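You operate a simulated robot arm through the tools that you are given. There is no shell and no other tool.

The job below is to be done with a simulated two-armed robot. You get a single attempt, and the scene is never put back.

JOB
Push the long blue tube into the blue-banded tee, lock its tab, tug it, then open the blue lever.
Fine: no drip; leave the red side alone.
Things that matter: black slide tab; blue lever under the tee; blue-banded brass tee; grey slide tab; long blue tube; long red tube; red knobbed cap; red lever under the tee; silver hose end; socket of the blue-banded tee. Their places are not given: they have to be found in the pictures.

Only the result counts: the job must be done as asked and must still hold three seconds after the hand-in. Knocking over, shifting, dropping, spilling or breaking anything else fails it.

ROBOT AND FRAMES
Two 7-joint arms with fingered hands on one trunk that stands fixed in place. Base frame: the origin is at the foot of the trunk, x ahead of it, y to its left, z up. Lengths are in m, angles in degrees, forces in N, time in s.
The left shoulder is at [0.02, 0.269, 1.197], the right one opposite. Each reaches about 1.298 m from its shoulder. Payload 5 kg a hand.
The tool frame of a hand sits at the grasp point between the pads (the TCP): z along the fingers, y along the line on which they close. The tips reach 0.042 m beyond it. The gripper opens to 0.208 m; its body begins 0.119 m behind the TCP. The gripper is a hand of 4 fingers: y runs from the thumb to the fingers, the wrist lies at [0, 0, -0.317] in the tool frame.
Orientation is that of the tool frame in the base frame, as [roll, pitch, yaw] about the fixed x, y, z axes, in that order (R = Rz(yaw) Ry(pitch) Rx(roll)). With the fingers straight down and closing along the base's y, the tool's x points along the base's -x, its y along +y and its z along -z.

CONTROLS
- The arms move only by the tool send_rows. It takes "left_moves", "right_moves" or both (then of equal length, played together; a hand with none holds still); each is a list of rows, each an object (a shift or turn left out is 0) with "rot": the turn, a rotation vector about the base's x, y, z in units of 120 degrees (1.0 is 120 degrees), a list of three; "dp": the shift along the base's x, y, z in units of 250 mm (1.0 is 250 mm), a list of three. In form: [{"rot": [ax, ay, az], "dp": [tx, ty, tz]}, ...]. A call has 1 to 20 rows; each row is the pose to reach, as a shift and turn from the pose commanded when the call began. A call with a number of a shift or a turn outside -1 to 1 is refused whole. Rows are played at 5 a second. More than 0.05 m and 8.6 degrees between two rows, and nothing of the call is played. A pose out of reach is approached as far as the arm can. The call stops where the force on the tool passes 40 N (or 10 N more than at its start, if that is more) or the arm is blocked; 0.2 s more then pass. In this call time passes only in rows, and 0.2 s behind the last. It gives the time, the measured TCP pose, the force on the tool (base axes), the opening and the grip force at its end, in the units of the frame above (readings bear some noise), with the torque about the TCP (base axes, N m) and any sound that the robot's microphone picked up.
- Cameras (640 x 400 px; columns grow to the right, rows downward): "scene" is now at [0.1561, 0.0378, 1.4825]; the picture's right is [0.42, -0.91, 0.00], its down [-0.34, -0.15, -0.93] and it looks along [0.84, 0.39, -0.37] (base axes); focal length 328 px, centre (320, 200). "left" rides on the left gripper at [-0.093, 0.001, -0.146] in its tool frame; the picture's right is [-0.01, -1.00, 0.00], its down [0.84, -0.01, -0.54] and it looks along [0.54, -0.01, 0.84] (tool axes); focal length 280 px, centre (320, 200). "right" rides on the right gripper at [0.094, 0.001, -0.146] in its tool frame; the picture's right is [-0.01, 1.00, 0.00], its down [-0.84, -0.01, -0.54] and it looks along [-0.54, -0.01, 0.84] (tool axes); focal length 280 px, centre (320, 200).
- snapshot(camera): a new picture of that camera. The clock stands still meanwhile.
- lift_body(by): moves the trunk up (or, below 0, down) by that many m; the arms and the scene camera ride with it, the base frame stays. It gives what a move gives, with no picture.
- curl_fingers(finger1, finger2, finger3, thumb_bend, hand): sets how far each is bent, from 0 (flat) to 1 (curled in); at 0.3 the hand is open as for a grip, at 0.7 the pads meet at the TCP. One left out holds its place. A second passes; each finger stops where it meets its share of the squeeze, and holds until it gets a number again. It is the only way to open and close the hand. It gives what a move gives, with no picture; readings hold the bend of each and the force on the fingers (four entries, about 0 where the hand has none), thumb and palm.
- pan_tilt(pan, tilt): turns the head with the scene camera to pan (to the left, within 80 degrees either way) and tilt (down, from -29 to 69), counted from straight ahead of the robot (the tilt from the chest, where the trunk bows). It gives what a move gives.
- probe_pixels(camera, pixels): there is no depth. For up to 12 entries [column, row, z] of the newest picture of that camera ("zoom" is the newest enlarged one), the place [x, y] in the base frame at which the ray of that pixel passes the height z, good to about 0.002 m. The clock stands still meanwhile.
- zoom(camera, box): a new picture of the part [left, top, right, bottom] of that camera's present view, enlarged. The clock stands still meanwhile.
- finish_job(): hands the job in; it is judged then, once.

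Unless the task says otherwise, let go and move clear before handing in.

The tools are called after "Request:" by a JSON object that holds its "method" and its "body". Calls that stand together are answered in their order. send_rows: Moves the arms, as the interface text tells. Its arguments: {"type":"object","properties":{"left_moves":{"type":"array","items":{"type":"object","properties":{"rot":{"type":"array","items":{"type":"number"}},"dp":{"type":"array","items":{"type":"number"}}}}},"right_moves":{"type":"array","items":{"type":"object","properties":{"rot":{"type":"array","items":{"type":"number"}},"dp":{"type":"array","items":{"type":"number"}}}}}},"required":[]} The other tools are called the same way: lift_body (by) moves the trunk up or down; curl_fingers (finger1, finger2, finger3, thumb_bend, hand) moves the fingers one by one; pan_tilt (pan, tilt) turns the head that bears the scene camera; snapshot (camera) takes a picture; probe_pixels (camera, pixels) gives the place at which the rays of pixels pass given heights; zoom (camera, box) takes an enlarged picture of a part of a camera's view; finish_job () hands the job in.

At the start:

```text
time_s: 0.0
left_position: [0.4546, 0.3466, 1.3634]
left_tool_rot: [-179.9, 0.0, -161.8]
left_force: [-0.6, 0.3, 0.1]
left_wrist_torque: [0.0, -0.04, 0.0]
left_grip_width: 0.2077
left_grasp_force: 0.0
left_shape: jaw
left_bend: [0.3, 0.3, 0.3, 0.3]
left_finger forces: [0.0, 0.1, 0.0, 0.0, 0.0, 0.0]
right_position: [0.5715, 0.0001, 1.3367]
right_tool_rot: [-179.9, 0.0, -161.8]
right_force: [0.2, -0.2, -0.4]
right_wrist_torque: [-0.02, -0.04, 0.01]
right_grip_width: 0.2079
right_grasp_force: 0.1
right_shape: jaw
right_bend: [0.3, 0.3, 0.3, 0.3]
right_finger forces: [0.0, 0.1, 0.0, 0.0, 0.0, 0.1]
trunk travel left (down, up): [-0.575, 0.046]
head pan, tilt (commanded): [24.5, 21.9]
```

scene: 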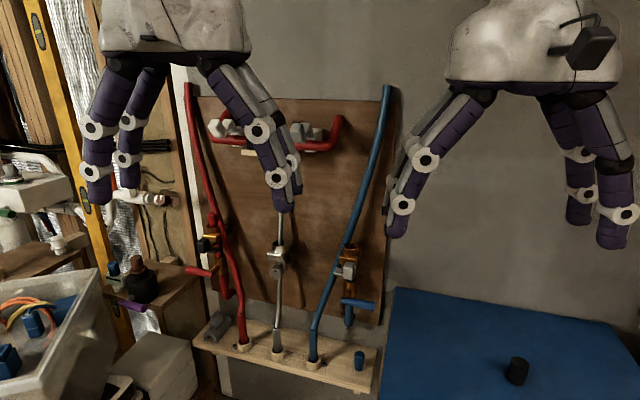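
right: 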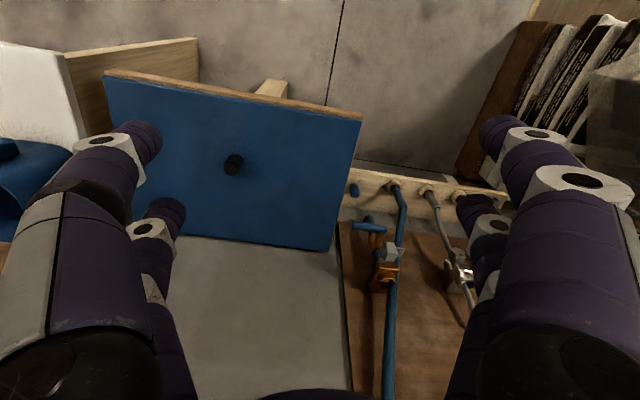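
left: 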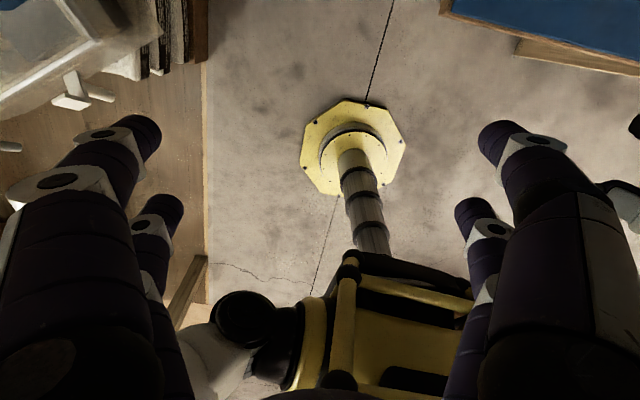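

The scene picture shows a brown board with red tee (~220,245), silver hose (~278,255) and a blue-banded tee (~348,270) with a blue lever (~358,303) and a blue tube. I'll zoom in on these parts first.

Request:
{"method": "zoom", "body": {"camera": "scene", "box": [290, 220, 400, 340]}}

Request:
{"method": "zoom", "body": {"camera": "scene", "box": [180, 70, 400, 380]}}

Request:
{"method": "zoom", "body": {"camera": "right", "box": [320, 160, 520, 400]}}

```text
3.33 times, centred on (345, 280) of scene
```

zoom: 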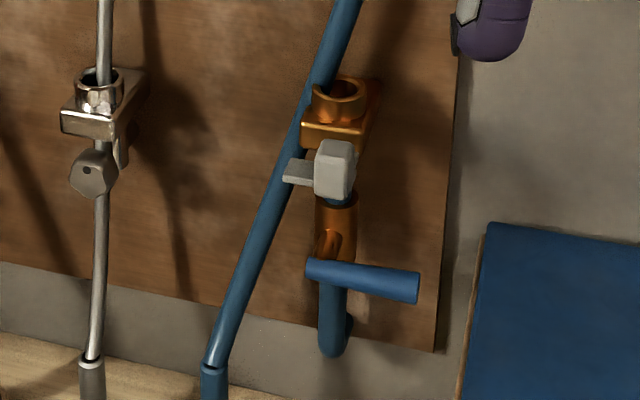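

```text
1.29 times, centred on (290, 225) of scene
```

zoom: 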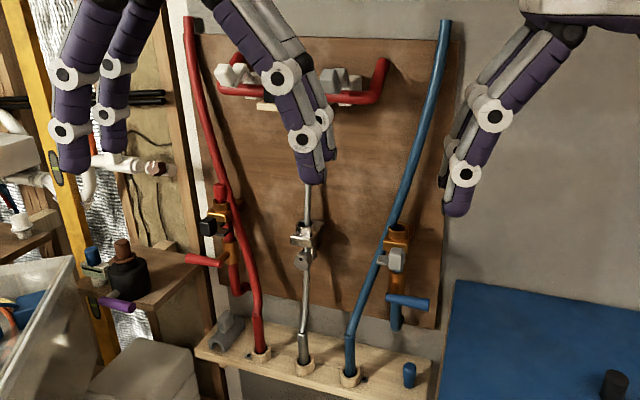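

```text
1.67 times, centred on (420, 280) of right
```

zoom: 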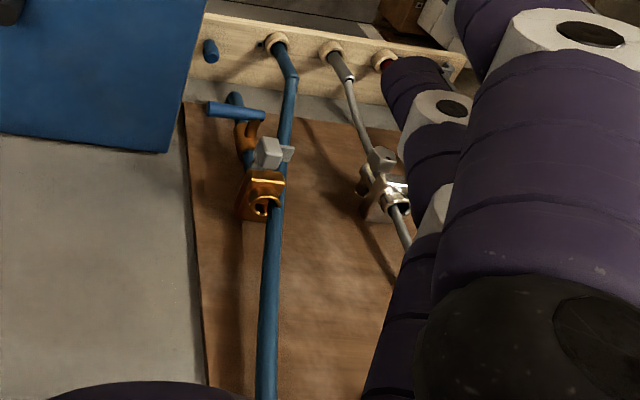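

The tee socket triangulates to about [1.00, 0.325, 0.97] from scene (350,247) and right (387,284). I'll turn the head for a better-centred view of the board, the rail and the surroundings.

Request:
{"method": "pan_tilt", "body": {"pan": 20, "tilt": 38}}

Request:
{"method": "snapshot", "body": {"camera": "scene"}}

```text
time_s: 0.8
left_position: [0.4547, 0.3461, 1.3635]
left_tool_rot: [180.0, 0.0, -161.8]
left_force: [-0.5, -0.1, 0.0]
left_wrist_torque: [-0.03, 0.01, 0.03]
left_grip_width: 0.2077
left_grasp_force: 0.2
left_shape: jaw
left_bend: [0.3, 0.3, 0.3, 0.3]
left_finger forces: [0.1, 0.0, 0.0, 0.1, 0.0, 0.1]
right_position: [0.572, -0.0, 1.3371]
right_tool_rot: [-180.0, 0.1, -161.8]
right_force: [-0.1, -0.8, 0.2]
right_wrist_torque: [0.01, -0.01, 0.01]
right_grip_width: 0.2077
right_grasp_force: 0.0
right_shape: jaw
right_bend: [0.3, 0.3, 0.3, 0.3]
right_finger forces: [0.0, 0.1, 0.1, 0.0, 0.1, 0.0]
trunk travel left (down, up): [-0.575, 0.046]
head pan, tilt (commanded): [20.0, 38.0]
```

```text
taken
```

scene: 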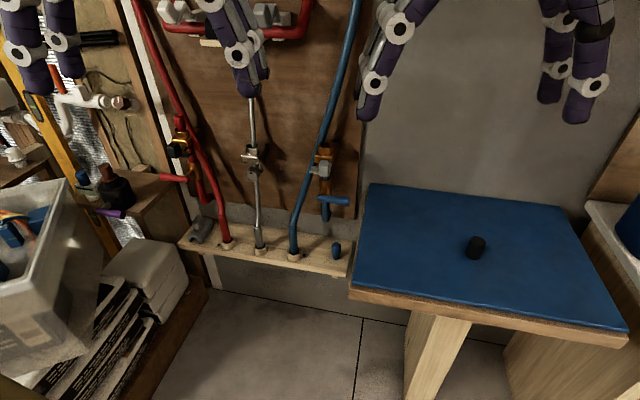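

The rail at rows 210-270 carries, from left, a grey piece, three ringed holders and a blue peg. I'll zoom into the rail and the blue tee.

Request:
{"method": "zoom", "body": {"camera": "scene", "box": [170, 180, 370, 290]}}

Request:
{"method": "zoom", "body": {"camera": "scene", "box": [280, 130, 370, 270]}}

Request:
{"method": "zoom", "body": {"camera": "scene", "box": [130, 100, 250, 260]}}

```text
3.20 times, centred on (270, 235) of scene
```

zoom: 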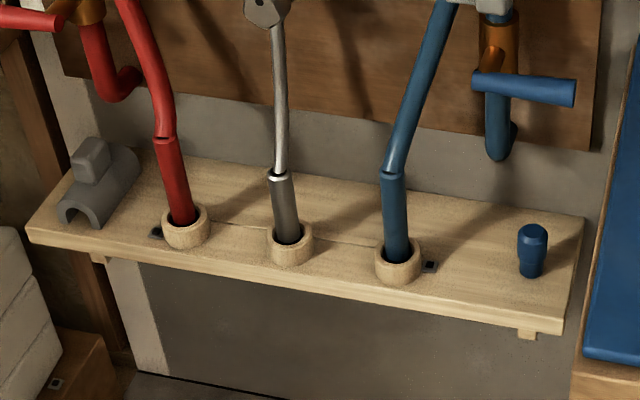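

```text
2.86 times, centred on (325, 200) of scene
```

zoom: 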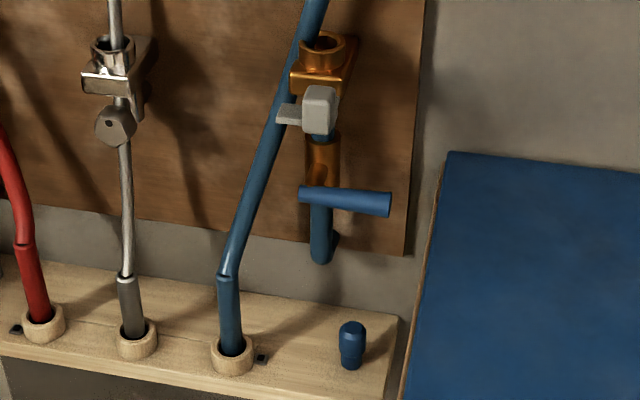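

```text
2.50 times, centred on (190, 180) of scene
```

zoom: 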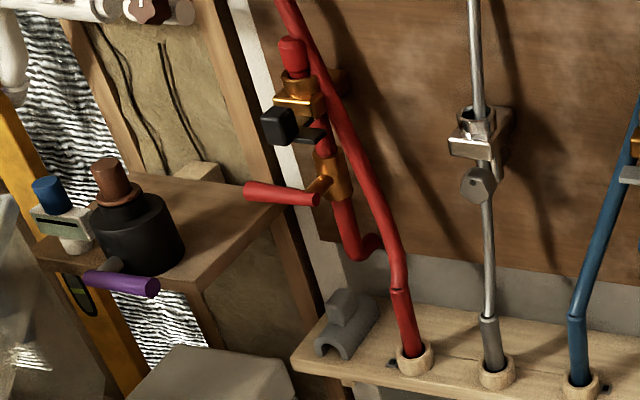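

The blue tube's sleeve sits in the ring at zoom (232,350), the grey tab is at (305,110), and the blue lever points right. I'll swing the left hand to point its fingers forward so its camera looks at the board, and shift the right hand aside.

Request:
{"method": "send_rows", "body": {"left_moves": [{"dp": [0.08, 0, -0.04], "rot": [0.0195, -0.0594, 0]}, {"dp": [0.16, 0, -0.08], "rot": [0.039, -0.1188, 0]}, {"dp": [0.24, 0, -0.12], "rot": [0.0585, -0.178, 0]}, {"dp": [0.32, -0.04, -0.16], "rot": [0.078, -0.2375, 0]}, {"dp": [0.4, -0.08, -0.2], "rot": [0.0975, -0.297, 0]}, {"dp": [0.48, -0.12, -0.26], "rot": [0.117, -0.356, 0]}, {"dp": [0.54, -0.16, -0.32], "rot": [0.1365, -0.4156, 0]}, {"dp": [0.6, -0.2, -0.38], "rot": [0.156, -0.475, 0]}, {"dp": [0.65, -0.24, -0.44], "rot": [0.1755, -0.534, 0]}, {"dp": [0.7, -0.28, -0.5], "rot": [0.195, -0.594, 0]}, {"dp": [0.75, -0.32, -0.56], "rot": [0.2145, -0.653, 0]}, {"dp": [0.8, -0.36, -0.6], "rot": [0.234, -0.7125, 0]}], "right_moves": [{"dp": [0, -0.1, 0]}, {"dp": [0, -0.2, 0]}, {"dp": [0, -0.3, 0]}, {"dp": [0, -0.4, 0]}, {"dp": [0, -0.5, 0]}, {"dp": [0, -0.6, 0]}, {"dp": [0, -0.7, 0]}, {"dp": [0, -0.8, 0]}, {"dp": [0, -0.8, 0]}, {"dp": [0, -0.8, 0]}, {"dp": [0, -0.8, 0]}, {"dp": [0, -0.8, 0]}]}}

Request:
{"method": "snapshot", "body": {"camera": "left"}}

Request:
{"method": "snapshot", "body": {"camera": "scene"}}

```text
time_s: 3.4
left_position: [0.6717, 0.2779, 1.219]
left_tool_rot: [-142.9, 89.7, -125.2]
left_force: [2.1, 1.2, 0.7]
left_wrist_torque: [-0.02, -0.01, -0.03]
left_grip_width: 0.2078
left_grasp_force: 0.1
left_shape: jaw
left_bend: [0.3, 0.3, 0.3, 0.3]
left_finger forces: [0.0, 0.1, 0.0, 0.1, 0.0, 0.0]
left hand out of reach, approached as far as the arm can: row 12
right_position: [0.5719, -0.199, 1.336]
right_tool_rot: [-180.0, -0.3, -161.9]
right_force: [3.4, 1.8, -3.0]
right_wrist_torque: [-0.17, 0.54, -0.01]
right_grip_width: 0.2079
right_grasp_force: 0.0
right_shape: jaw
right_bend: [0.3, 0.3, 0.3, 0.3]
right_finger forces: [0.0, 0.1, 0.0, 0.1, 0.0, 0.1]
trunk travel left (down, up): [-0.575, 0.046]
head pan, tilt (commanded): [20.0, 38.0]
```

```text
taken
```

left: 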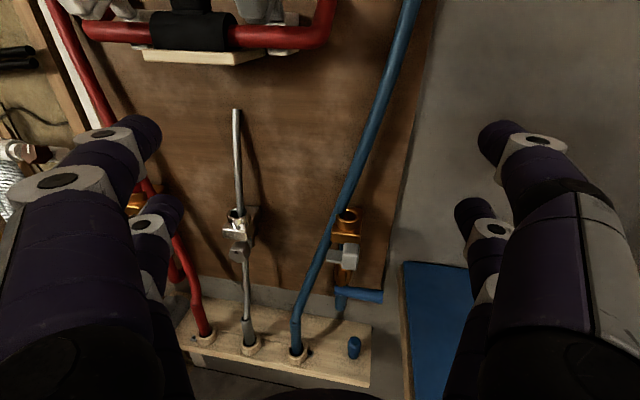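

```text
taken
```

scene: 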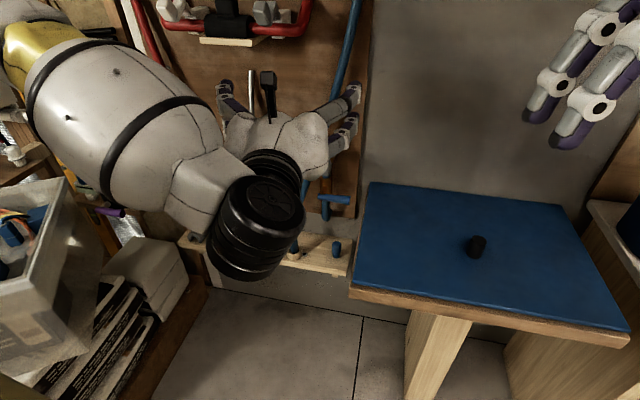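

The left camera now shows the board clearly: tee socket at (348,215), grey tab (345,255), lever (360,295), blue sleeve in ring (297,350). I'll zoom in on them.

Request:
{"method": "zoom", "body": {"camera": "left", "box": [270, 180, 410, 370]}}

Request:
{"method": "zoom", "body": {"camera": "left", "box": [130, 170, 310, 370]}}

Request:
{"method": "zoom", "body": {"camera": "left", "box": [30, 0, 450, 200]}}

```text
2.11 times, centred on (340, 275) of left
```

zoom: 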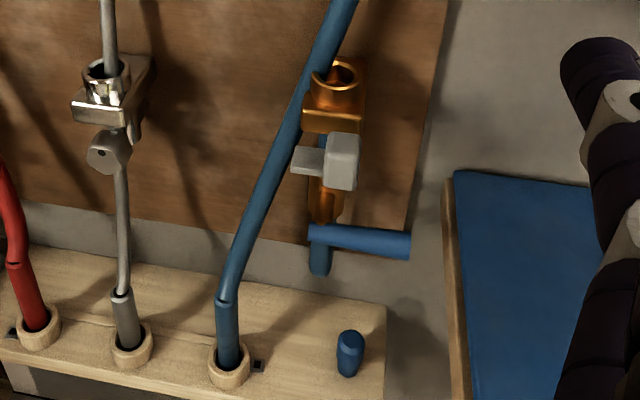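

```text
2.00 times, centred on (220, 270) of left
```

zoom: 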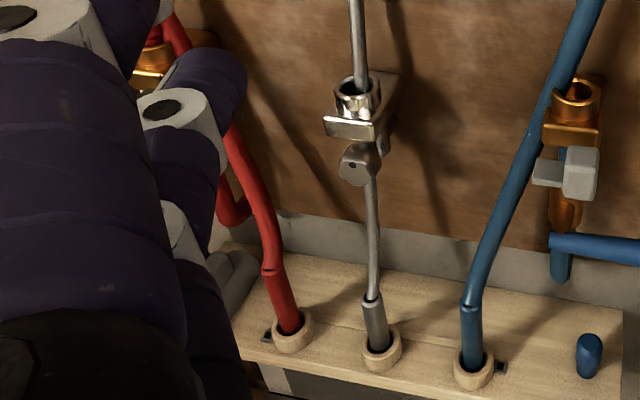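

```text
1.52 times, centred on (240, 100) of left
```

zoom: 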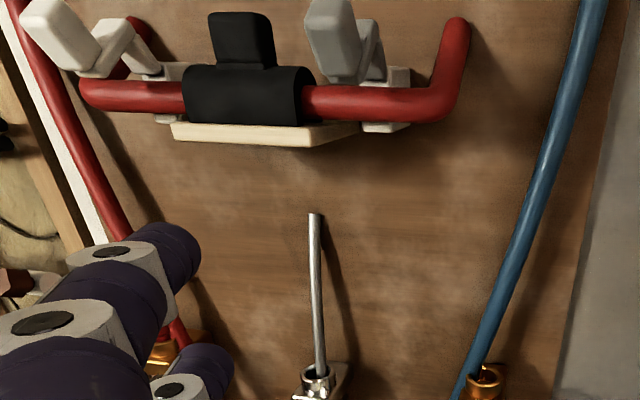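

The lower ends of the tubes sit in rings on the rail; I need to see whether the tops are anchored or free. I'll tilt the head up to look at the tube tops.

Request:
{"method": "pan_tilt", "body": {"pan": 20, "tilt": 5}}

Request:
{"method": "snapshot", "body": {"camera": "scene"}}

Request:
{"method": "zoom", "body": {"camera": "scene", "box": [140, 120, 400, 300]}}

```text
time_s: 4.4
left_position: [0.6651, 0.275, 1.2229]
left_tool_rot: [-126.6, 89.9, -108.8]
left_force: [-1.3, 0.6, -0.1]
left_wrist_torque: [0.01, 0.09, -0.03]
left_grip_width: 0.2077
left_grasp_force: 0.0
left_shape: jaw
left_bend: [0.3, 0.3, 0.3, 0.3]
left_finger forces: [0.0, 0.0, 0.1, 0.0, 0.0, 0.1]
right_position: [0.5687, -0.1997, 1.3395]
right_tool_rot: [180.0, 0.1, -161.8]
right_force: [-0.9, -0.3, 1.2]
right_wrist_torque: [0.07, -0.18, 0.0]
right_grip_width: 0.2077
right_grasp_force: 0.0
right_shape: jaw
right_bend: [0.3, 0.3, 0.3, 0.3]
right_finger forces: [0.0, 0.0, 0.0, 0.1, 0.0, 0.0]
trunk travel left (down, up): [-0.575, 0.046]
head pan, tilt (commanded): [20.0, 5.0]
```

```text
taken
```

scene: 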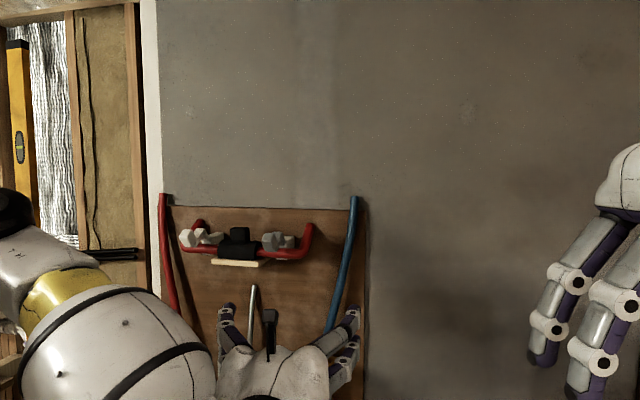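

```text
2.22 times, centred on (270, 210) of scene
```

zoom: 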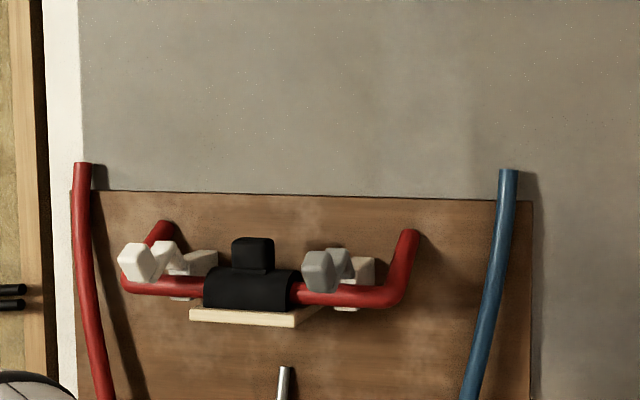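

The tube tops end vertically just above the board at scene (353,197), consistent with a fixed top and a parked lower sleeve. I'll bring the left hand closer for a second viewpoint to triangulate the tee, tab, lever and ring.

Request:
{"method": "send_rows", "body": {"left_moves": [{"dp": [0.1, -0.05, -0.1]}, {"dp": [0.2, -0.1, -0.2]}, {"dp": [0.3, -0.15, -0.3]}, {"dp": [0.4, -0.2, -0.36]}, {"dp": [0.46, -0.22, -0.4]}]}}

Request:
{"method": "snapshot", "body": {"camera": "left"}}

Request:
{"method": "zoom", "body": {"camera": "left", "box": [270, 100, 470, 300]}}

Request:
{"method": "zoom", "body": {"camera": "left", "box": [200, 200, 480, 400]}}

```text
time_s: 5.6
left_position: [0.7656, 0.2775, 1.1671]
left_tool_rot: [-177.2, 88.5, -159.1]
left_force: [1.0, 0.9, -0.6]
left_wrist_torque: [-0.03, -0.05, -0.02]
left_grip_width: 0.2076
left_grasp_force: 0.0
left_shape: jaw
left_bend: [0.3, 0.3, 0.3, 0.3]
left_finger forces: [0.0, 0.0, 0.0, 0.0, 0.0, 0.0]
left hand out of reach, approached as far as the arm can: row 1, 2, 3, 4, 5
right_position: [0.5702, -0.2001, 1.3382]
right_tool_rot: [-180.0, 0.0, -161.8]
right_force: [0.3, -0.4, -0.4]
right_wrist_torque: [-0.02, 0.07, -0.01]
right_grip_width: 0.2077
right_grasp_force: 0.0
right_shape: jaw
right_bend: [0.3, 0.3, 0.3, 0.3]
right_finger forces: [0.0, 0.0, 0.0, 0.0, 0.1, 0.1]
trunk travel left (down, up): [-0.575, 0.046]
head pan, tilt (commanded): [20.0, 5.0]
```

```text
taken
```

left: 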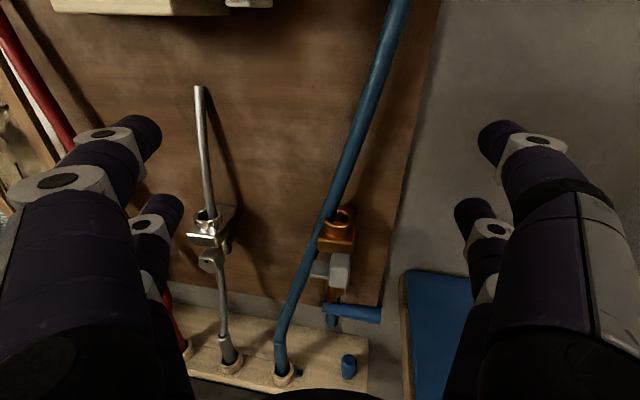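

```text
2.00 times, centred on (370, 200) of left
```

zoom: 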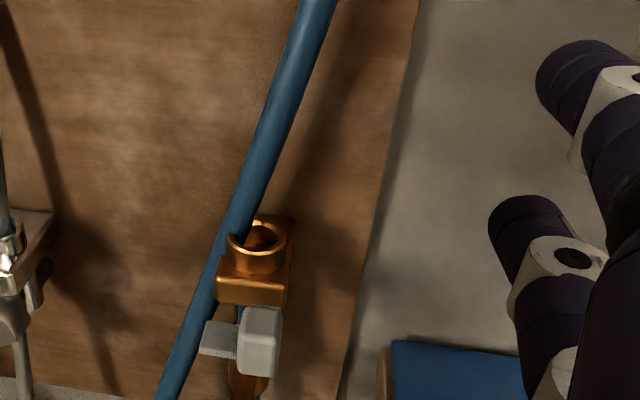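

```text
2.00 times, centred on (340, 300) of left
```

zoom: 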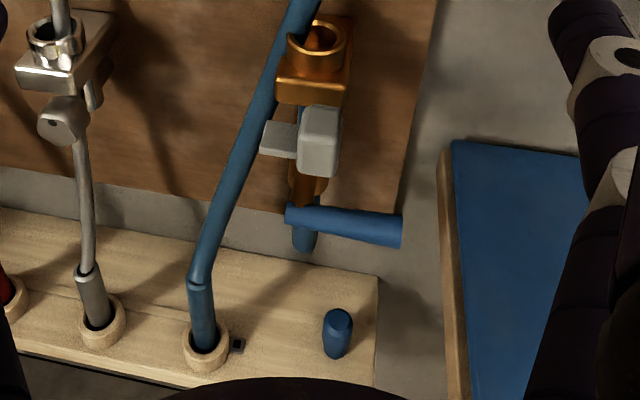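

The left arm is near its inner limit there (reported out of reach), so I'll extend it forward for a close-up of the tee, staying about 0.1 m short of it.

Request:
{"method": "send_rows", "body": {"left_moves": [{"dp": [0.12, 0.05, -0.03]}, {"dp": [0.24, 0.1, -0.06]}, {"dp": [0.36, 0.15, -0.1]}, {"dp": [0.46, 0.18, -0.12]}, {"dp": [0.52, 0.2, -0.13]}]}}

Request:
{"method": "snapshot", "body": {"camera": "left"}}

Request:
{"method": "zoom", "body": {"camera": "left", "box": [240, 150, 480, 390]}}

```text
time_s: 6.8
left_position: [0.8879, 0.3406, 1.1591]
left_tool_rot: [-178.6, 87.8, -160.0]
left_force: [0.5, 0.7, 0.3]
left_wrist_torque: [0.03, -0.01, -0.02]
left_grip_width: 0.2079
left_grasp_force: 0.1
left_shape: jaw
left_bend: [0.3, 0.3, 0.3, 0.3]
left_finger forces: [0.1, 0.0, 0.1, 0.1, 0.0, 0.1]
left hand out of reach, approached as far as the arm can: row 1, 2, 3, 4, 5
right_position: [0.5696, -0.2002, 1.3384]
right_tool_rot: [-180.0, 0.1, -162.0]
right_force: [0.0, 0.0, 0.0]
right_wrist_torque: [-0.04, 0.04, 0.0]
right_grip_width: 0.2079
right_grasp_force: 0.1
right_shape: jaw
right_bend: [0.3, 0.3, 0.3, 0.3]
right_finger forces: [0.0, 0.0, 0.0, 0.0, 0.0, 0.0]
trunk travel left (down, up): [-0.575, 0.046]
head pan, tilt (commanded): [20.0, 5.0]
```

```text
taken
```

left: 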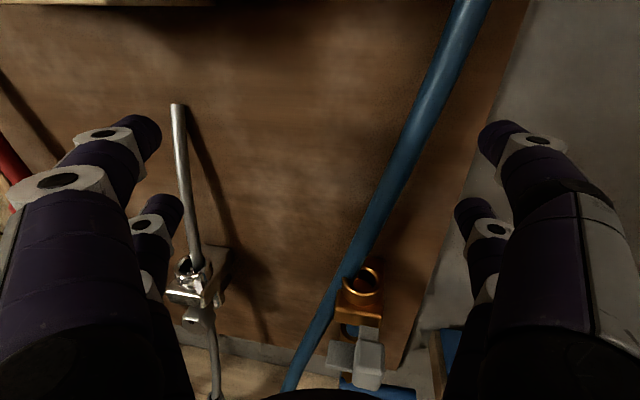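

```text
1.67 times, centred on (360, 270) of left
```

zoom: 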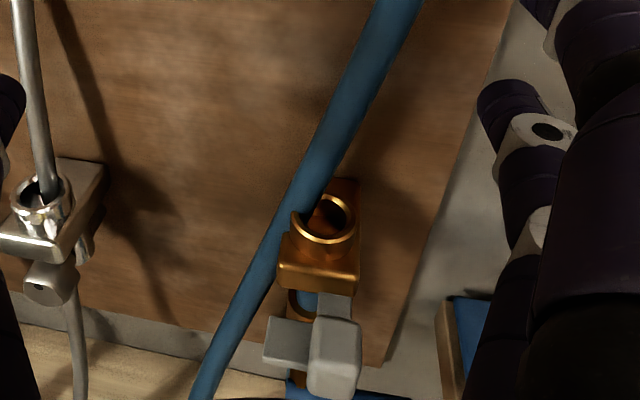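

From here the tee collar is at (362,280), the tab block at (368,362), and the silver hose's free top at (177,105). I'll probe these rays at two heights each to triangulate with the scene camera.

Request:
{"method": "probe_pixels", "body": {"camera": "left", "pixels": [[361, 283, 1.0], [361, 283, 0.95], [369, 362, 0.95], [369, 362, 0.9], [341, 357, 0.95], [341, 357, 0.9], [177, 105, 1.1], [177, 105, 1.0], [430, 100, 1.1], [430, 100, 1.2], [345, 265, 1.0], [345, 265, 0.95]]}}

Request:
{"method": "pan_tilt", "body": {"pan": 24.5, "tilt": 30}}

Request:
{"method": "snapshot", "body": {"camera": "scene"}}

```text
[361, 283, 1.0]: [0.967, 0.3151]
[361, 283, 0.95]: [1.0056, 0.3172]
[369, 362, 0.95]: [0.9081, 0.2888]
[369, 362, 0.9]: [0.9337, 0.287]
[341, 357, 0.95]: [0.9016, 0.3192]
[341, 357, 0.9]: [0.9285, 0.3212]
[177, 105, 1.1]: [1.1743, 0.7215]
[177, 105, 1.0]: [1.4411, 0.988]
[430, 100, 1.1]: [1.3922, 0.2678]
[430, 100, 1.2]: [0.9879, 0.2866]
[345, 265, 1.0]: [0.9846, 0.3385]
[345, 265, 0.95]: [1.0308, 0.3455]
```

```text
time_s: 7.7
left_position: [0.8874, 0.3404, 1.1599]
left_tool_rot: [-177.7, 87.9, -159.0]
left_force: [-0.5, -0.3, 0.2]
left_wrist_torque: [0.01, -0.01, -0.01]
left_grip_width: 0.2079
left_grasp_force: 0.1
left_shape: jaw
left_bend: [0.3, 0.3, 0.3, 0.3]
left_finger forces: [0.0, 0.1, 0.1, 0.0, 0.1, 0.0]
right_position: [0.5695, -0.2, 1.3384]
right_tool_rot: [180.0, 0.1, -161.8]
right_force: [-0.3, -0.5, 0.0]
right_wrist_torque: [-0.01, 0.03, 0.01]
right_grip_width: 0.2076
right_grasp_force: 0.0
right_shape: jaw
right_bend: [0.3, 0.3, 0.3, 0.3]
right_finger forces: [0.0, 0.0, 0.0, 0.0, 0.0, 0.0]
trunk travel left (down, up): [-0.575, 0.046]
head pan, tilt (commanded): [24.5, 30.0]
```

```text
taken
```

scene: 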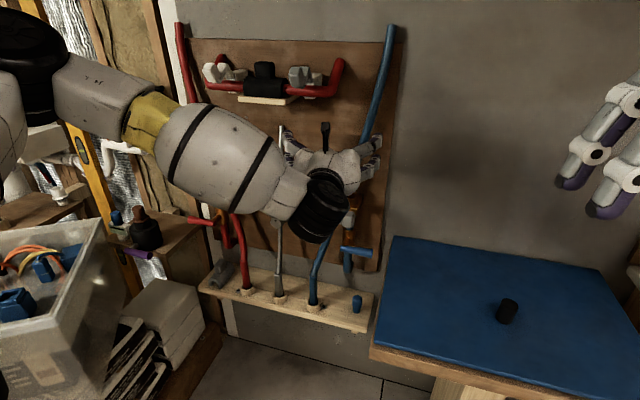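

Probing puts the socket near [0.99,0.317,0.97]; the left arm's wrist is limited at this height, so lowering the trunk should help. I'll first back the left hand off 8 cm, then lower the trunk in steps.

Request:
{"method": "send_rows", "body": {"left_moves": [{"dp": [-0.1, -0.03, 0.0]}, {"dp": [-0.2, -0.06, 0.0]}, {"dp": [-0.3, -0.1, 0.0]}]}}

Request:
{"method": "lift_body", "body": {"by": -0.15}}

Request:
{"method": "snapshot", "body": {"camera": "scene"}}

Request:
{"method": "snapshot", "body": {"camera": "left"}}

```text
time_s: 8.5
left_position: [0.8084, 0.3187, 1.1651]
left_tool_rot: [-169.9, 89.3, -151.6]
left_force: [0.4, 0.1, -0.1]
left_wrist_torque: [0.01, 0.04, -0.02]
left_grip_width: 0.2078
left_grasp_force: 0.2
left_shape: jaw
left_bend: [0.3, 0.3, 0.3, 0.3]
left_finger forces: [0.1, 0.0, 0.0, 0.0, 0.1, 0.0]
left hand out of reach, approached as far as the arm can: row 1, 2, 3
right_position: [0.5675, -0.2004, 1.3393]
right_tool_rot: [180.0, 0.1, -161.8]
right_force: [0.7, 0.5, 0.3]
right_wrist_torque: [-0.01, -0.03, -0.01]
right_grip_width: 0.208
right_grasp_force: 0.1
right_shape: jaw
right_bend: [0.3, 0.3, 0.3, 0.3]
right_finger forces: [0.1, 0.0, 0.0, 0.0, 0.0, 0.0]
trunk travel left (down, up): [-0.575, 0.046]
head pan, tilt (commanded): [24.5, 30.0]
```

```text
time_s: 10.2
left_position: [0.8095, 0.3173, 1.0191]
left_tool_rot: [-162.1, 89.7, -143.9]
left_force: [-0.2, -1.2, 1.0]
left_wrist_torque: [-0.03, 0.05, 0.0]
left_grip_width: 0.2081
left_grasp_force: 0.0
left_shape: jaw
left_bend: [0.3, 0.3, 0.3, 0.3]
left_finger forces: [0.0, 0.0, 0.0, 0.1, 0.1, 0.0]
right_position: [0.5707, -0.2003, 1.1868]
right_tool_rot: [-180.0, 0.2, -161.8]
right_force: [0.0, 0.3, -0.2]
right_wrist_torque: [0.04, -0.07, 0.01]
right_grip_width: 0.2079
right_grasp_force: 0.1
right_shape: jaw
right_bend: [0.3, 0.3, 0.3, 0.3]
right_finger forces: [0.1, 0.1, 0.0, 0.1, 0.1, 0.1]
trunk travel left (down, up): [-0.425, 0.196]
head pan, tilt (commanded): [24.5, 30.0]
```

```text
taken
```

scene: 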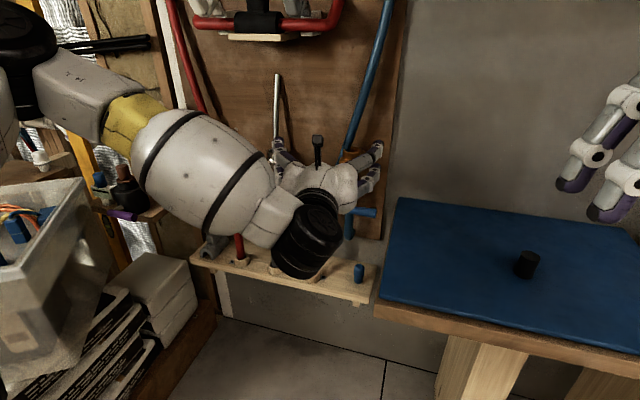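

```text
taken
```

left: 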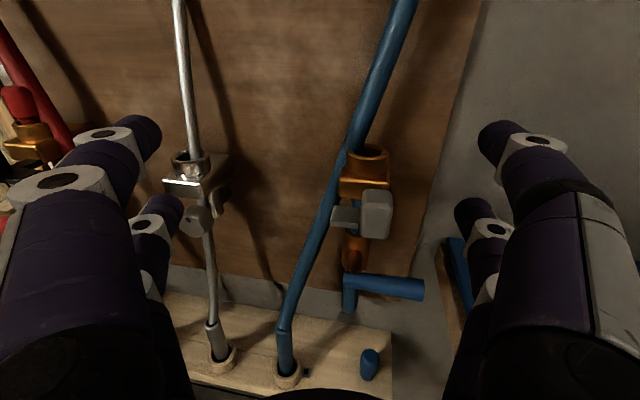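

Now the left view shows the tee socket at (367,160), tab block (377,213) with tongue (345,215), lever (385,288), and sleeve/ring (287,350-375). I'll zoom in and probe these.

Request:
{"method": "zoom", "body": {"camera": "left", "box": [300, 130, 450, 330]}}

Request:
{"method": "zoom", "body": {"camera": "left", "box": [240, 280, 420, 400]}}

Request:
{"method": "probe_pixels", "body": {"camera": "left", "pixels": [[367, 160, 1.0], [367, 160, 0.95], [377, 213, 0.95], [377, 213, 0.9], [345, 215, 0.95], [345, 215, 0.9], [415, 290, 0.9], [415, 290, 0.85], [288, 374, 0.8], [288, 374, 0.75], [284, 328, 0.85], [284, 328, 0.8]]}}

```text
2.00 times, centred on (375, 230) of left
```

zoom: 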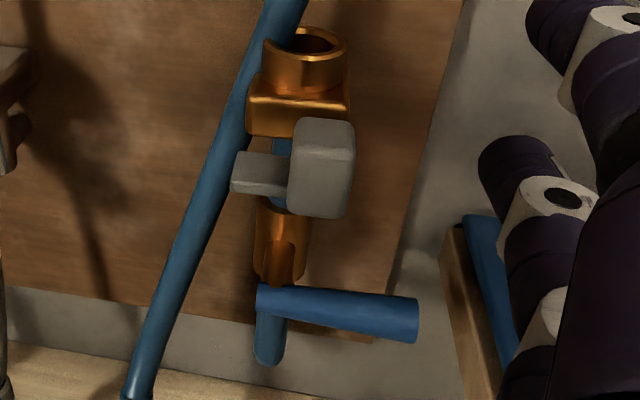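

```text
3.33 times, centred on (330, 340) of left
```

zoom: 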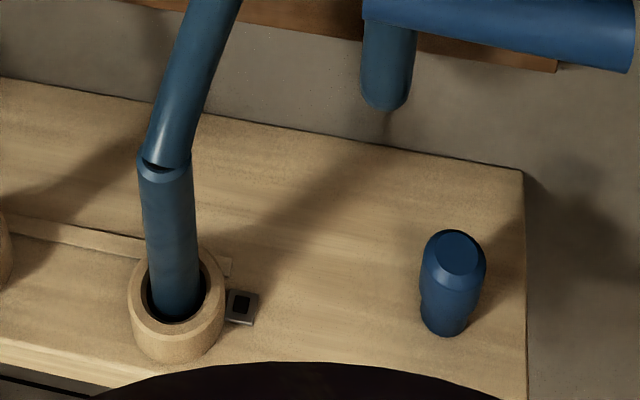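

```text
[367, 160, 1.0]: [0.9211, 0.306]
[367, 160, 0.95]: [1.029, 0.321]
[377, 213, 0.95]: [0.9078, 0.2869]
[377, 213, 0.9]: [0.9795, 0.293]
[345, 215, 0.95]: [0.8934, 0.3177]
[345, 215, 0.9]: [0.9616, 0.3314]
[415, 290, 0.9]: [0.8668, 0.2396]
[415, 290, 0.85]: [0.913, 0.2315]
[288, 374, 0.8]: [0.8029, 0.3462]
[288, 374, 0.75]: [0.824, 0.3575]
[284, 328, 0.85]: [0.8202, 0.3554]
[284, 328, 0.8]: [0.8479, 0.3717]
```

Triangulating: socket top ≈ [0.993,0.316,0.967], tab block ≈ [0.908,0.288,0.95], ring top ≈ [0.89,0.395,0.6], sleeve top ≈ [0.875,0.388,0.75]. I'll lower the trunk to bring the left hand to sleeve height, backing off slightly first.

Request:
{"method": "send_rows", "body": {"left_moves": [{"dp": [-0.08, -0.02, 0.0]}, {"dp": [-0.16, -0.04, 0.0]}]}}

Request:
{"method": "lift_body", "body": {"by": -0.17}}

Request:
{"method": "snapshot", "body": {"camera": "left"}}

Request:
{"method": "snapshot", "body": {"camera": "scene"}}

```text
time_s: 10.8
left_position: [0.7701, 0.3074, 1.0191]
left_tool_rot: [-165.3, 89.6, -147.1]
left_force: [0.0, 0.3, -0.2]
left_wrist_torque: [0.01, 0.0, 0.0]
left_grip_width: 0.2078
left_grasp_force: 0.1
left_shape: jaw
left_bend: [0.3, 0.3, 0.3, 0.3]
left_finger forces: [0.0, 0.0, 0.0, 0.0, 0.0, 0.0]
right_position: [0.5718, -0.2005, 1.1874]
right_tool_rot: [-179.9, 0.0, -161.9]
right_force: [-0.3, -0.3, 0.8]
right_wrist_torque: [0.01, -0.01, -0.02]
right_grip_width: 0.208
right_grasp_force: 0.1
right_shape: jaw
right_bend: [0.3, 0.3, 0.3, 0.3]
right_finger forces: [0.0, 0.0, 0.1, 0.0, 0.0, 0.1]
trunk travel left (down, up): [-0.425, 0.196]
head pan, tilt (commanded): [24.5, 30.0]
```

```text
time_s: 12.7
left_position: [0.7703, 0.3063, 0.8492]
left_tool_rot: [-158.7, 89.6, -140.4]
left_force: [-0.5, -0.1, -0.2]
left_wrist_torque: [-0.02, 0.07, 0.0]
left_grip_width: 0.2077
left_grasp_force: 0.1
left_shape: jaw
left_bend: [0.3, 0.3, 0.3, 0.3]
left_finger forces: [0.0, 0.1, 0.0, 0.0, 0.0, 0.1]
right_position: [0.5707, -0.2017, 1.0185]
right_tool_rot: [-180.0, 0.1, -161.8]
right_force: [-0.4, 0.1, 0.5]
right_wrist_torque: [-0.03, -0.11, 0.04]
right_grip_width: 0.2078
right_grasp_force: 0.0
right_shape: jaw
right_bend: [0.3, 0.3, 0.3, 0.3]
right_finger forces: [0.1, 0.0, 0.0, 0.0, 0.0, 0.0]
trunk travel left (down, up): [-0.255, 0.366]
head pan, tilt (commanded): [24.5, 30.0]
```

```text
taken
```

left: 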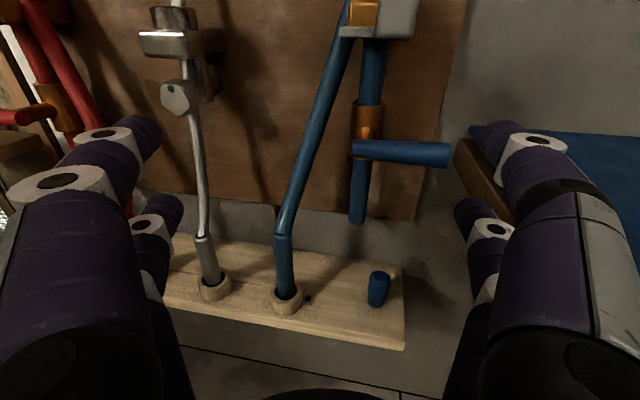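

```text
taken
```

scene: 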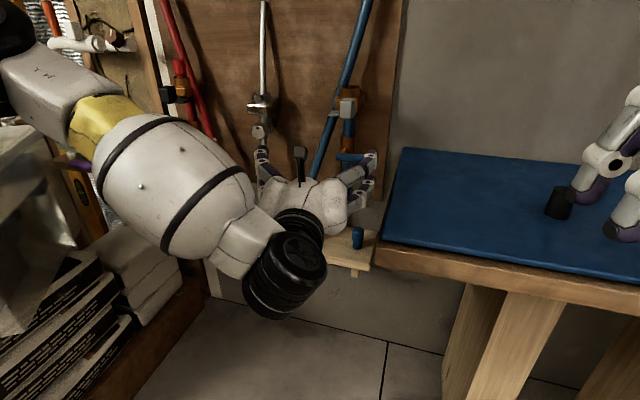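

The view now shows the sleeve from its top (283,237) to the ring (287,300), the lever stem (364,125) and lever tip (447,155). I'll probe these for triangulation and lift the right hand clear of the table.

Request:
{"method": "probe_pixels", "body": {"camera": "left", "pixels": [[287, 297, 0.6], [287, 297, 0.55], [283, 237, 0.75], [283, 237, 0.7], [287, 265, 0.65], [446, 155, 0.9], [446, 155, 0.85], [362, 148, 0.9], [362, 148, 0.85], [215, 288, 0.6], [215, 288, 0.55], [379, 274, 0.6]]}}

Request:
{"method": "zoom", "body": {"camera": "left", "box": [320, 0, 470, 240]}}

Request:
{"method": "zoom", "body": {"camera": "scene", "box": [300, 70, 400, 180]}}

Request:
{"method": "zoom", "body": {"camera": "scene", "box": [140, 40, 240, 150]}}

Request:
{"method": "send_rows", "body": {"right_moves": [{"dp": [-0.08, -0.08, 0.16]}, {"dp": [-0.16, -0.16, 0.32]}, {"dp": [-0.24, -0.2, 0.48]}, {"dp": [-0.3, -0.2, 0.64]}, {"dp": [-0.32, -0.2, 0.8]}]}}

```text
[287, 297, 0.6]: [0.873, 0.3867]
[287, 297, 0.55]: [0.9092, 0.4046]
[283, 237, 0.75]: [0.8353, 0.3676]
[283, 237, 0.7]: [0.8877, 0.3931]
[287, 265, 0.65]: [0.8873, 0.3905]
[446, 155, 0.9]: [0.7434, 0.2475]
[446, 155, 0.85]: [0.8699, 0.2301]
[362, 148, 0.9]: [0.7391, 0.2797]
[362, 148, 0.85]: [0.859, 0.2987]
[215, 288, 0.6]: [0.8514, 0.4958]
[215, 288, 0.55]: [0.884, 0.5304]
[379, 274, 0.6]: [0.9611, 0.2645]
```

```text
1.67 times, centred on (395, 120) of left
```

zoom: 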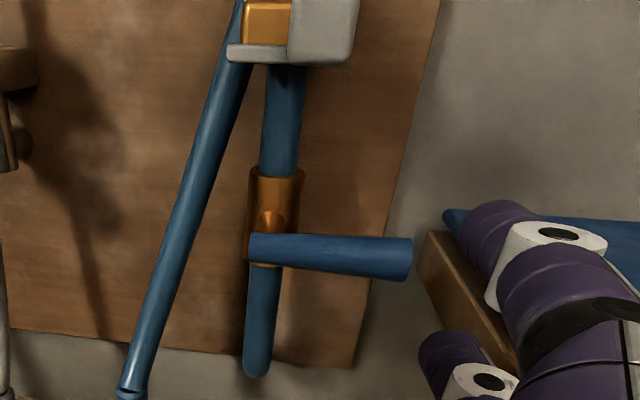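

```text
3.64 times, centred on (350, 125) of scene
```

zoom: 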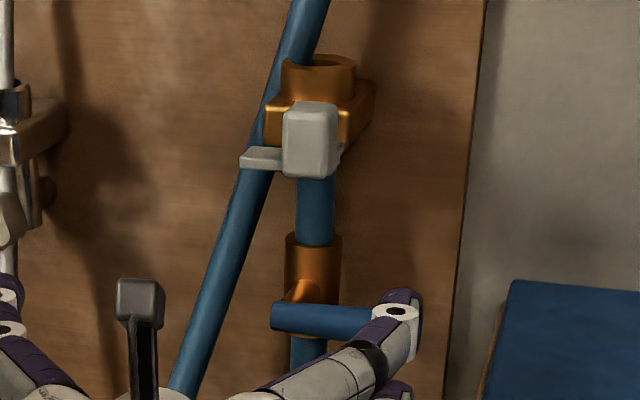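

```text
3.64 times, centred on (190, 95) of scene
```

zoom: 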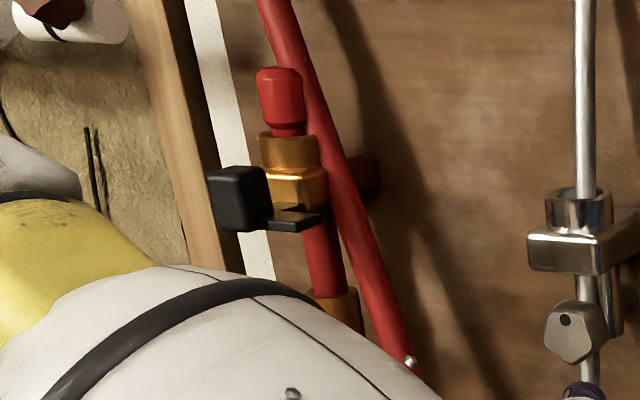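

```text
time_s: 13.9
left_position: [0.7707, 0.3082, 0.8494]
left_tool_rot: [-157.5, 89.6, -139.1]
left_force: [-0.5, 0.7, 0.0]
left_wrist_torque: [-0.05, 0.07, -0.07]
left_grip_width: 0.208
left_grasp_force: 0.1
left_shape: jaw
left_bend: [0.3, 0.3, 0.3, 0.3]
left_finger forces: [0.0, 0.0, 0.1, 0.1, 0.0, 0.0]
right_position: [0.4887, -0.2503, 1.2203]
right_tool_rot: [179.9, 0.0, -161.8]
right_force: [-0.6, 0.8, 0.0]
right_wrist_torque: [-0.05, -0.09, 0.01]
right_grip_width: 0.2078
right_grasp_force: 0.1
right_shape: jaw
right_bend: [0.3, 0.3, 0.3, 0.3]
right_finger forces: [0.0, 0.0, 0.0, 0.0, 0.1, 0.0]
trunk travel left (down, up): [-0.255, 0.366]
head pan, tilt (commanded): [24.5, 30.0]
```

The levers and knobs are mirrored left/right: the red (locked) tab's knob sits outward of its tee, the blue one is displaced inward. Refined: ring top ≈ [0.907,0.403,0.553], sleeve top ≈ [0.921,0.411,0.668], board yaw ≈ 11.5°. I'll pre-close the left fingers partly (so as not to hit the silver hose), turn the yaw a little, and lower the trunk.

Request:
{"method": "curl_fingers", "body": {"hand": "left", "finger1": 0.53, "finger2": 0.53, "finger3": 0.53, "thumb_bend": 0.53}}

Request:
{"method": "send_rows", "body": {"left_moves": [{"rot": [0, 0, -0.03], "dp": [0, 0.08, 0]}, {"rot": [0, 0, -0.058], "dp": [0, 0.16, 0]}, {"rot": [0, 0, -0.058], "dp": [0, 0.24, 0]}]}}

Request:
{"method": "lift_body", "body": {"by": -0.18}}

Request:
{"method": "snapshot", "body": {"camera": "left"}}

Request:
{"method": "snapshot", "body": {"camera": "scene"}}

```text
time_s: 14.9
left_position: [0.7701, 0.3085, 0.8479]
left_tool_rot: [-166.8, 89.6, -148.5]
left_force: [-0.5, 0.2, 0.1]
left_wrist_torque: [-0.02, -0.03, -0.01]
left_grip_width: 0.0976
left_grasp_force: 0.1
left_shape: fingers
left_bend: [0.53, 0.53, 0.53, 0.53]
left_finger forces: [0.0, 0.0, 0.1, 0.0, 0.0, 0.0]
right_position: [0.4893, -0.2504, 1.2192]
right_tool_rot: [179.9, 0.0, -161.8]
right_force: [0.0, 1.4, 0.2]
right_wrist_torque: [-0.02, 0.02, 0.01]
right_grip_width: 0.2079
right_grasp_force: 0.0
right_shape: jaw
right_bend: [0.3, 0.3, 0.3, 0.3]
right_finger forces: [0.0, 0.0, 0.0, 0.0, 0.1, 0.1]
trunk travel left (down, up): [-0.255, 0.366]
head pan, tilt (commanded): [24.5, 30.0]
```

```text
time_s: 15.7
left_position: [0.768, 0.3399, 0.8531]
left_tool_rot: [-170.1, 89.1, -156.8]
left_force: [0.0, -0.1, 0.5]
left_wrist_torque: [-0.03, 0.08, -0.01]
left_grip_width: 0.0972
left_grasp_force: 0.1
left_shape: fingers
left_bend: [0.53, 0.53, 0.53, 0.53]
left_finger forces: [0.1, 0.0, 0.0, 0.1, 0.0, 0.0]
left hand out of reach, approached as far as the arm can: row 2, 3
right_position: [0.4888, -0.2518, 1.2177]
right_tool_rot: [-180.0, 0.1, -161.9]
right_force: [-0.3, -0.1, 0.7]
right_wrist_torque: [0.01, -0.15, 0.03]
right_grip_width: 0.2078
right_grasp_force: 0.0
right_shape: jaw
right_bend: [0.3, 0.3, 0.3, 0.3]
right_finger forces: [0.0, 0.0, 0.0, 0.0, 0.0, 0.0]
trunk travel left (down, up): [-0.255, 0.366]
head pan, tilt (commanded): [24.5, 30.0]
```

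```text
time_s: 17.7
left_position: [0.7809, 0.3365, 0.6232]
left_tool_rot: [171.8, 84.9, -176.5]
left_force: [-0.6, -0.9, 1.7]
left_wrist_torque: [0.0, 0.05, 0.02]
left_grip_width: 0.0969
left_grasp_force: 0.1
left_shape: fingers
left_bend: [0.53, 0.53, 0.53, 0.53]
left_finger forces: [0.1, 0.0, 0.0, 0.1, 0.0, 0.1]
right_position: [0.591, -0.2499, 0.9478]
right_tool_rot: [176.6, -10.1, -161.5]
right_force: [-0.4, 0.4, 0.7]
right_wrist_torque: [-0.03, -0.12, -0.01]
right_grip_width: 0.2081
right_grasp_force: 0.1
right_shape: jaw
right_bend: [0.3, 0.3, 0.3, 0.3]
right_finger forces: [0.0, 0.0, 0.1, 0.0, 0.1, 0.1]
trunk travel left (down, up): [-0.075, 0.546]
head pan, tilt (commanded): [24.5, 30.0]
```

```text
taken
```

left: 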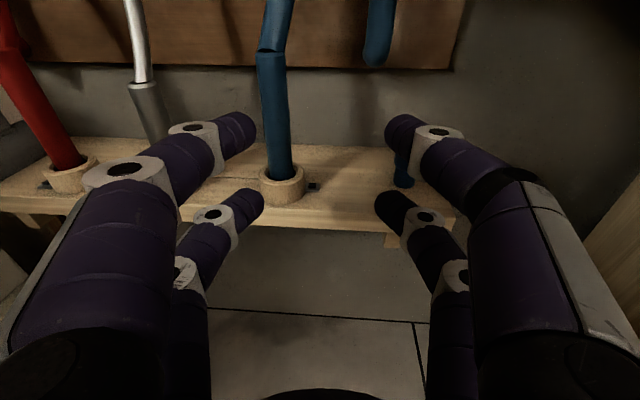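

```text
taken
```

scene: 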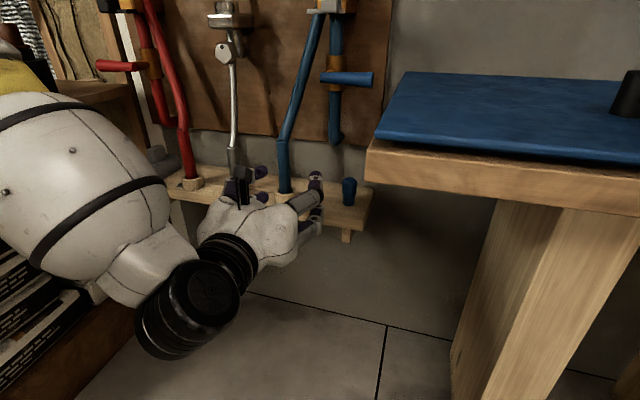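

The trunk bowed a little on lowering; the left hand now points along [0.975,0.20,-0.09], with the sleeve at (276,120) in view, about 0.047 m to the left and 0.148 m ahead of the TCP. I'll shift left and slightly up, then check.

Request:
{"method": "send_rows", "body": {"left_moves": [{"dp": [-0.018, 0.09, 0.025]}, {"dp": [-0.037, 0.18, 0.048]}]}}

Request:
{"method": "snapshot", "body": {"camera": "left"}}

```text
time_s: 18.3
left_position: [0.7887, 0.3805, 0.6415]
left_tool_rot: [173.8, 84.4, -173.8]
left_force: [1.3, 0.5, -0.2]
left_wrist_torque: [0.01, -0.07, 0.01]
left_grip_width: 0.0966
left_grasp_force: 0.0
left_shape: fingers
left_bend: [0.53, 0.53, 0.53, 0.53]
left_finger forces: [0.1, 0.1, 0.0, 0.0, 0.1, 0.0]
left hand out of reach, approached as far as the arm can: row 1, 2
right_position: [0.591, -0.2501, 0.9485]
right_tool_rot: [176.6, -9.9, -161.5]
right_force: [-0.8, -0.5, 1.2]
right_wrist_torque: [-0.03, -0.18, 0.02]
right_grip_width: 0.2079
right_grasp_force: 0.0
right_shape: jaw
right_bend: [0.3, 0.3, 0.3, 0.3]
right_finger forces: [0.0, 0.0, 0.1, 0.1, 0.0, 0.0]
trunk travel left (down, up): [-0.075, 0.546]
head pan, tilt (commanded): [24.5, 30.0]
```

```text
taken
```

left: 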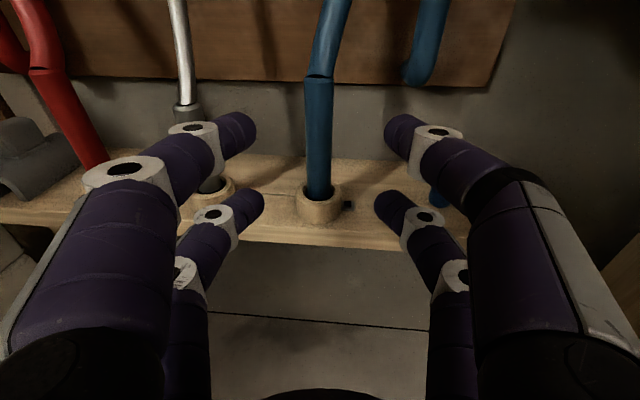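

The sleeve is now centred at column 318 between the fingers, 0.13 m ahead. I'll advance 0.09 m along the board normal and check.

Request:
{"method": "send_rows", "body": {"left_moves": [{"dp": [0.1, 0.021, 0]}, {"dp": [0.2, 0.042, -0.01]}, {"dp": [0.3, 0.063, -0.02]}, {"dp": [0.36, 0.076, -0.024]}]}}

Request:
{"method": "snapshot", "body": {"camera": "left"}}

Request:
{"method": "snapshot", "body": {"camera": "scene"}}

```text
time_s: 19.3
left_position: [0.8073, 0.3914, 0.6583]
left_tool_rot: [172.7, 84.6, -175.1]
left_force: [0.3, -0.1, 0.8]
left_wrist_torque: [-0.02, -0.06, -0.02]
left_grip_width: 0.0969
left_grasp_force: 0.0
left_shape: fingers
left_bend: [0.53, 0.53, 0.53, 0.53]
left_finger forces: [0.0, 0.0, 0.1, 0.1, 0.0, 0.1]
left hand out of reach, approached as far as the arm can: row 1, 2, 3, 4
right_position: [0.5911, -0.25, 0.9467]
right_tool_rot: [176.6, -10.0, -161.4]
right_force: [0.6, 0.1, -0.4]
right_wrist_torque: [0.04, -0.01, -0.02]
right_grip_width: 0.2079
right_grasp_force: 0.1
right_shape: jaw
right_bend: [0.3, 0.3, 0.3, 0.3]
right_finger forces: [0.0, 0.0, 0.0, 0.0, 0.1, 0.0]
trunk travel left (down, up): [-0.075, 0.546]
head pan, tilt (commanded): [24.5, 30.0]
```

```text
taken
```

left: 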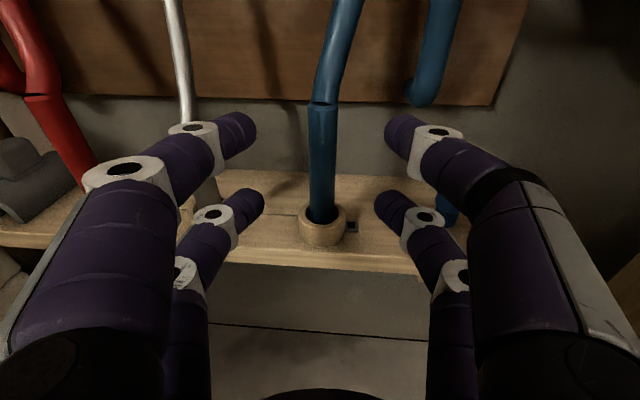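

```text
taken
```

scene: 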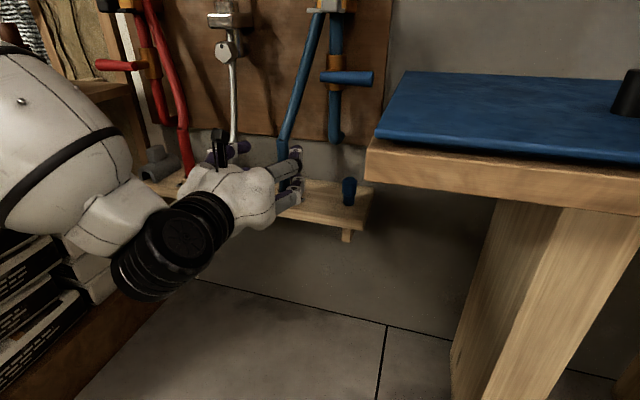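

The left arm is folded too tightly here (out-of-reach at every row). The arm should be extended more: I'll raise the trunk and use a pitched-down hand instead, reaching down to the sleeve from higher up.

Request:
{"method": "lift_body", "body": {"by": 0.2}}

Request:
{"method": "lift_body", "body": {"by": 0.2}}

Request:
{"method": "snapshot", "body": {"camera": "scene"}}

Request:
{"method": "snapshot", "body": {"camera": "left"}}

```text
time_s: 21.5
left_position: [0.7553, 0.3875, 0.9946]
left_tool_rot: [-17.0, 84.8, -5.0]
left_force: [0.2, -0.3, 0.6]
left_wrist_torque: [0.03, -0.08, -0.02]
left_grip_width: 0.0972
left_grasp_force: 0.0
left_shape: fingers
left_bend: [0.53, 0.53, 0.53, 0.53]
left_finger forces: [0.0, 0.0, 0.1, 0.1, 0.0, 0.1]
right_position: [0.5944, -0.2513, 1.1459]
right_tool_rot: [176.5, -10.1, -161.5]
right_force: [-0.1, -0.1, -0.3]
right_wrist_torque: [-0.02, 0.11, -0.03]
right_grip_width: 0.2079
right_grasp_force: 0.1
right_shape: jaw
right_bend: [0.3, 0.3, 0.3, 0.3]
right_finger forces: [0.1, 0.1, 0.0, 0.1, 0.1, 0.0]
trunk travel left (down, up): [-0.275, 0.346]
head pan, tilt (commanded): [24.5, 30.0]
```

```text
time_s: 23.7
left_position: [0.7538, 0.3878, 1.1964]
left_tool_rot: [-18.7, 84.8, -6.3]
left_force: [0.2, -0.4, -0.5]
left_wrist_torque: [-0.01, -0.03, -0.01]
left_grip_width: 0.0969
left_grasp_force: 0.0
left_shape: fingers
left_bend: [0.53, 0.53, 0.53, 0.53]
left_finger forces: [0.1, 0.1, 0.0, 0.1, 0.0, 0.0]
right_position: [0.5923, -0.2507, 1.3458]
right_tool_rot: [176.6, -10.1, -161.4]
right_force: [0.1, 0.2, 0.2]
right_wrist_torque: [-0.03, 0.01, 0.02]
right_grip_width: 0.2078
right_grasp_force: 0.1
right_shape: jaw
right_bend: [0.3, 0.3, 0.3, 0.3]
right_finger forces: [0.0, 0.0, 0.0, 0.0, 0.0, 0.0]
trunk travel left (down, up): [-0.475, 0.146]
head pan, tilt (commanded): [24.5, 30.0]
```

```text
taken
```

scene: 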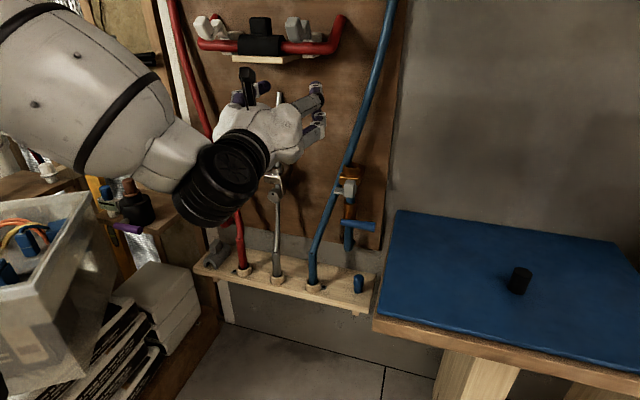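

```text
taken
```

left: 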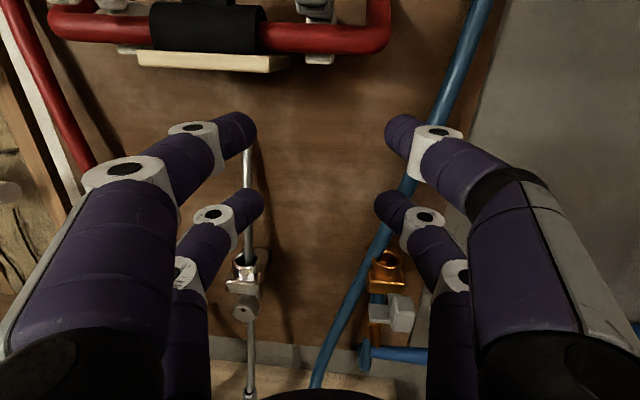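

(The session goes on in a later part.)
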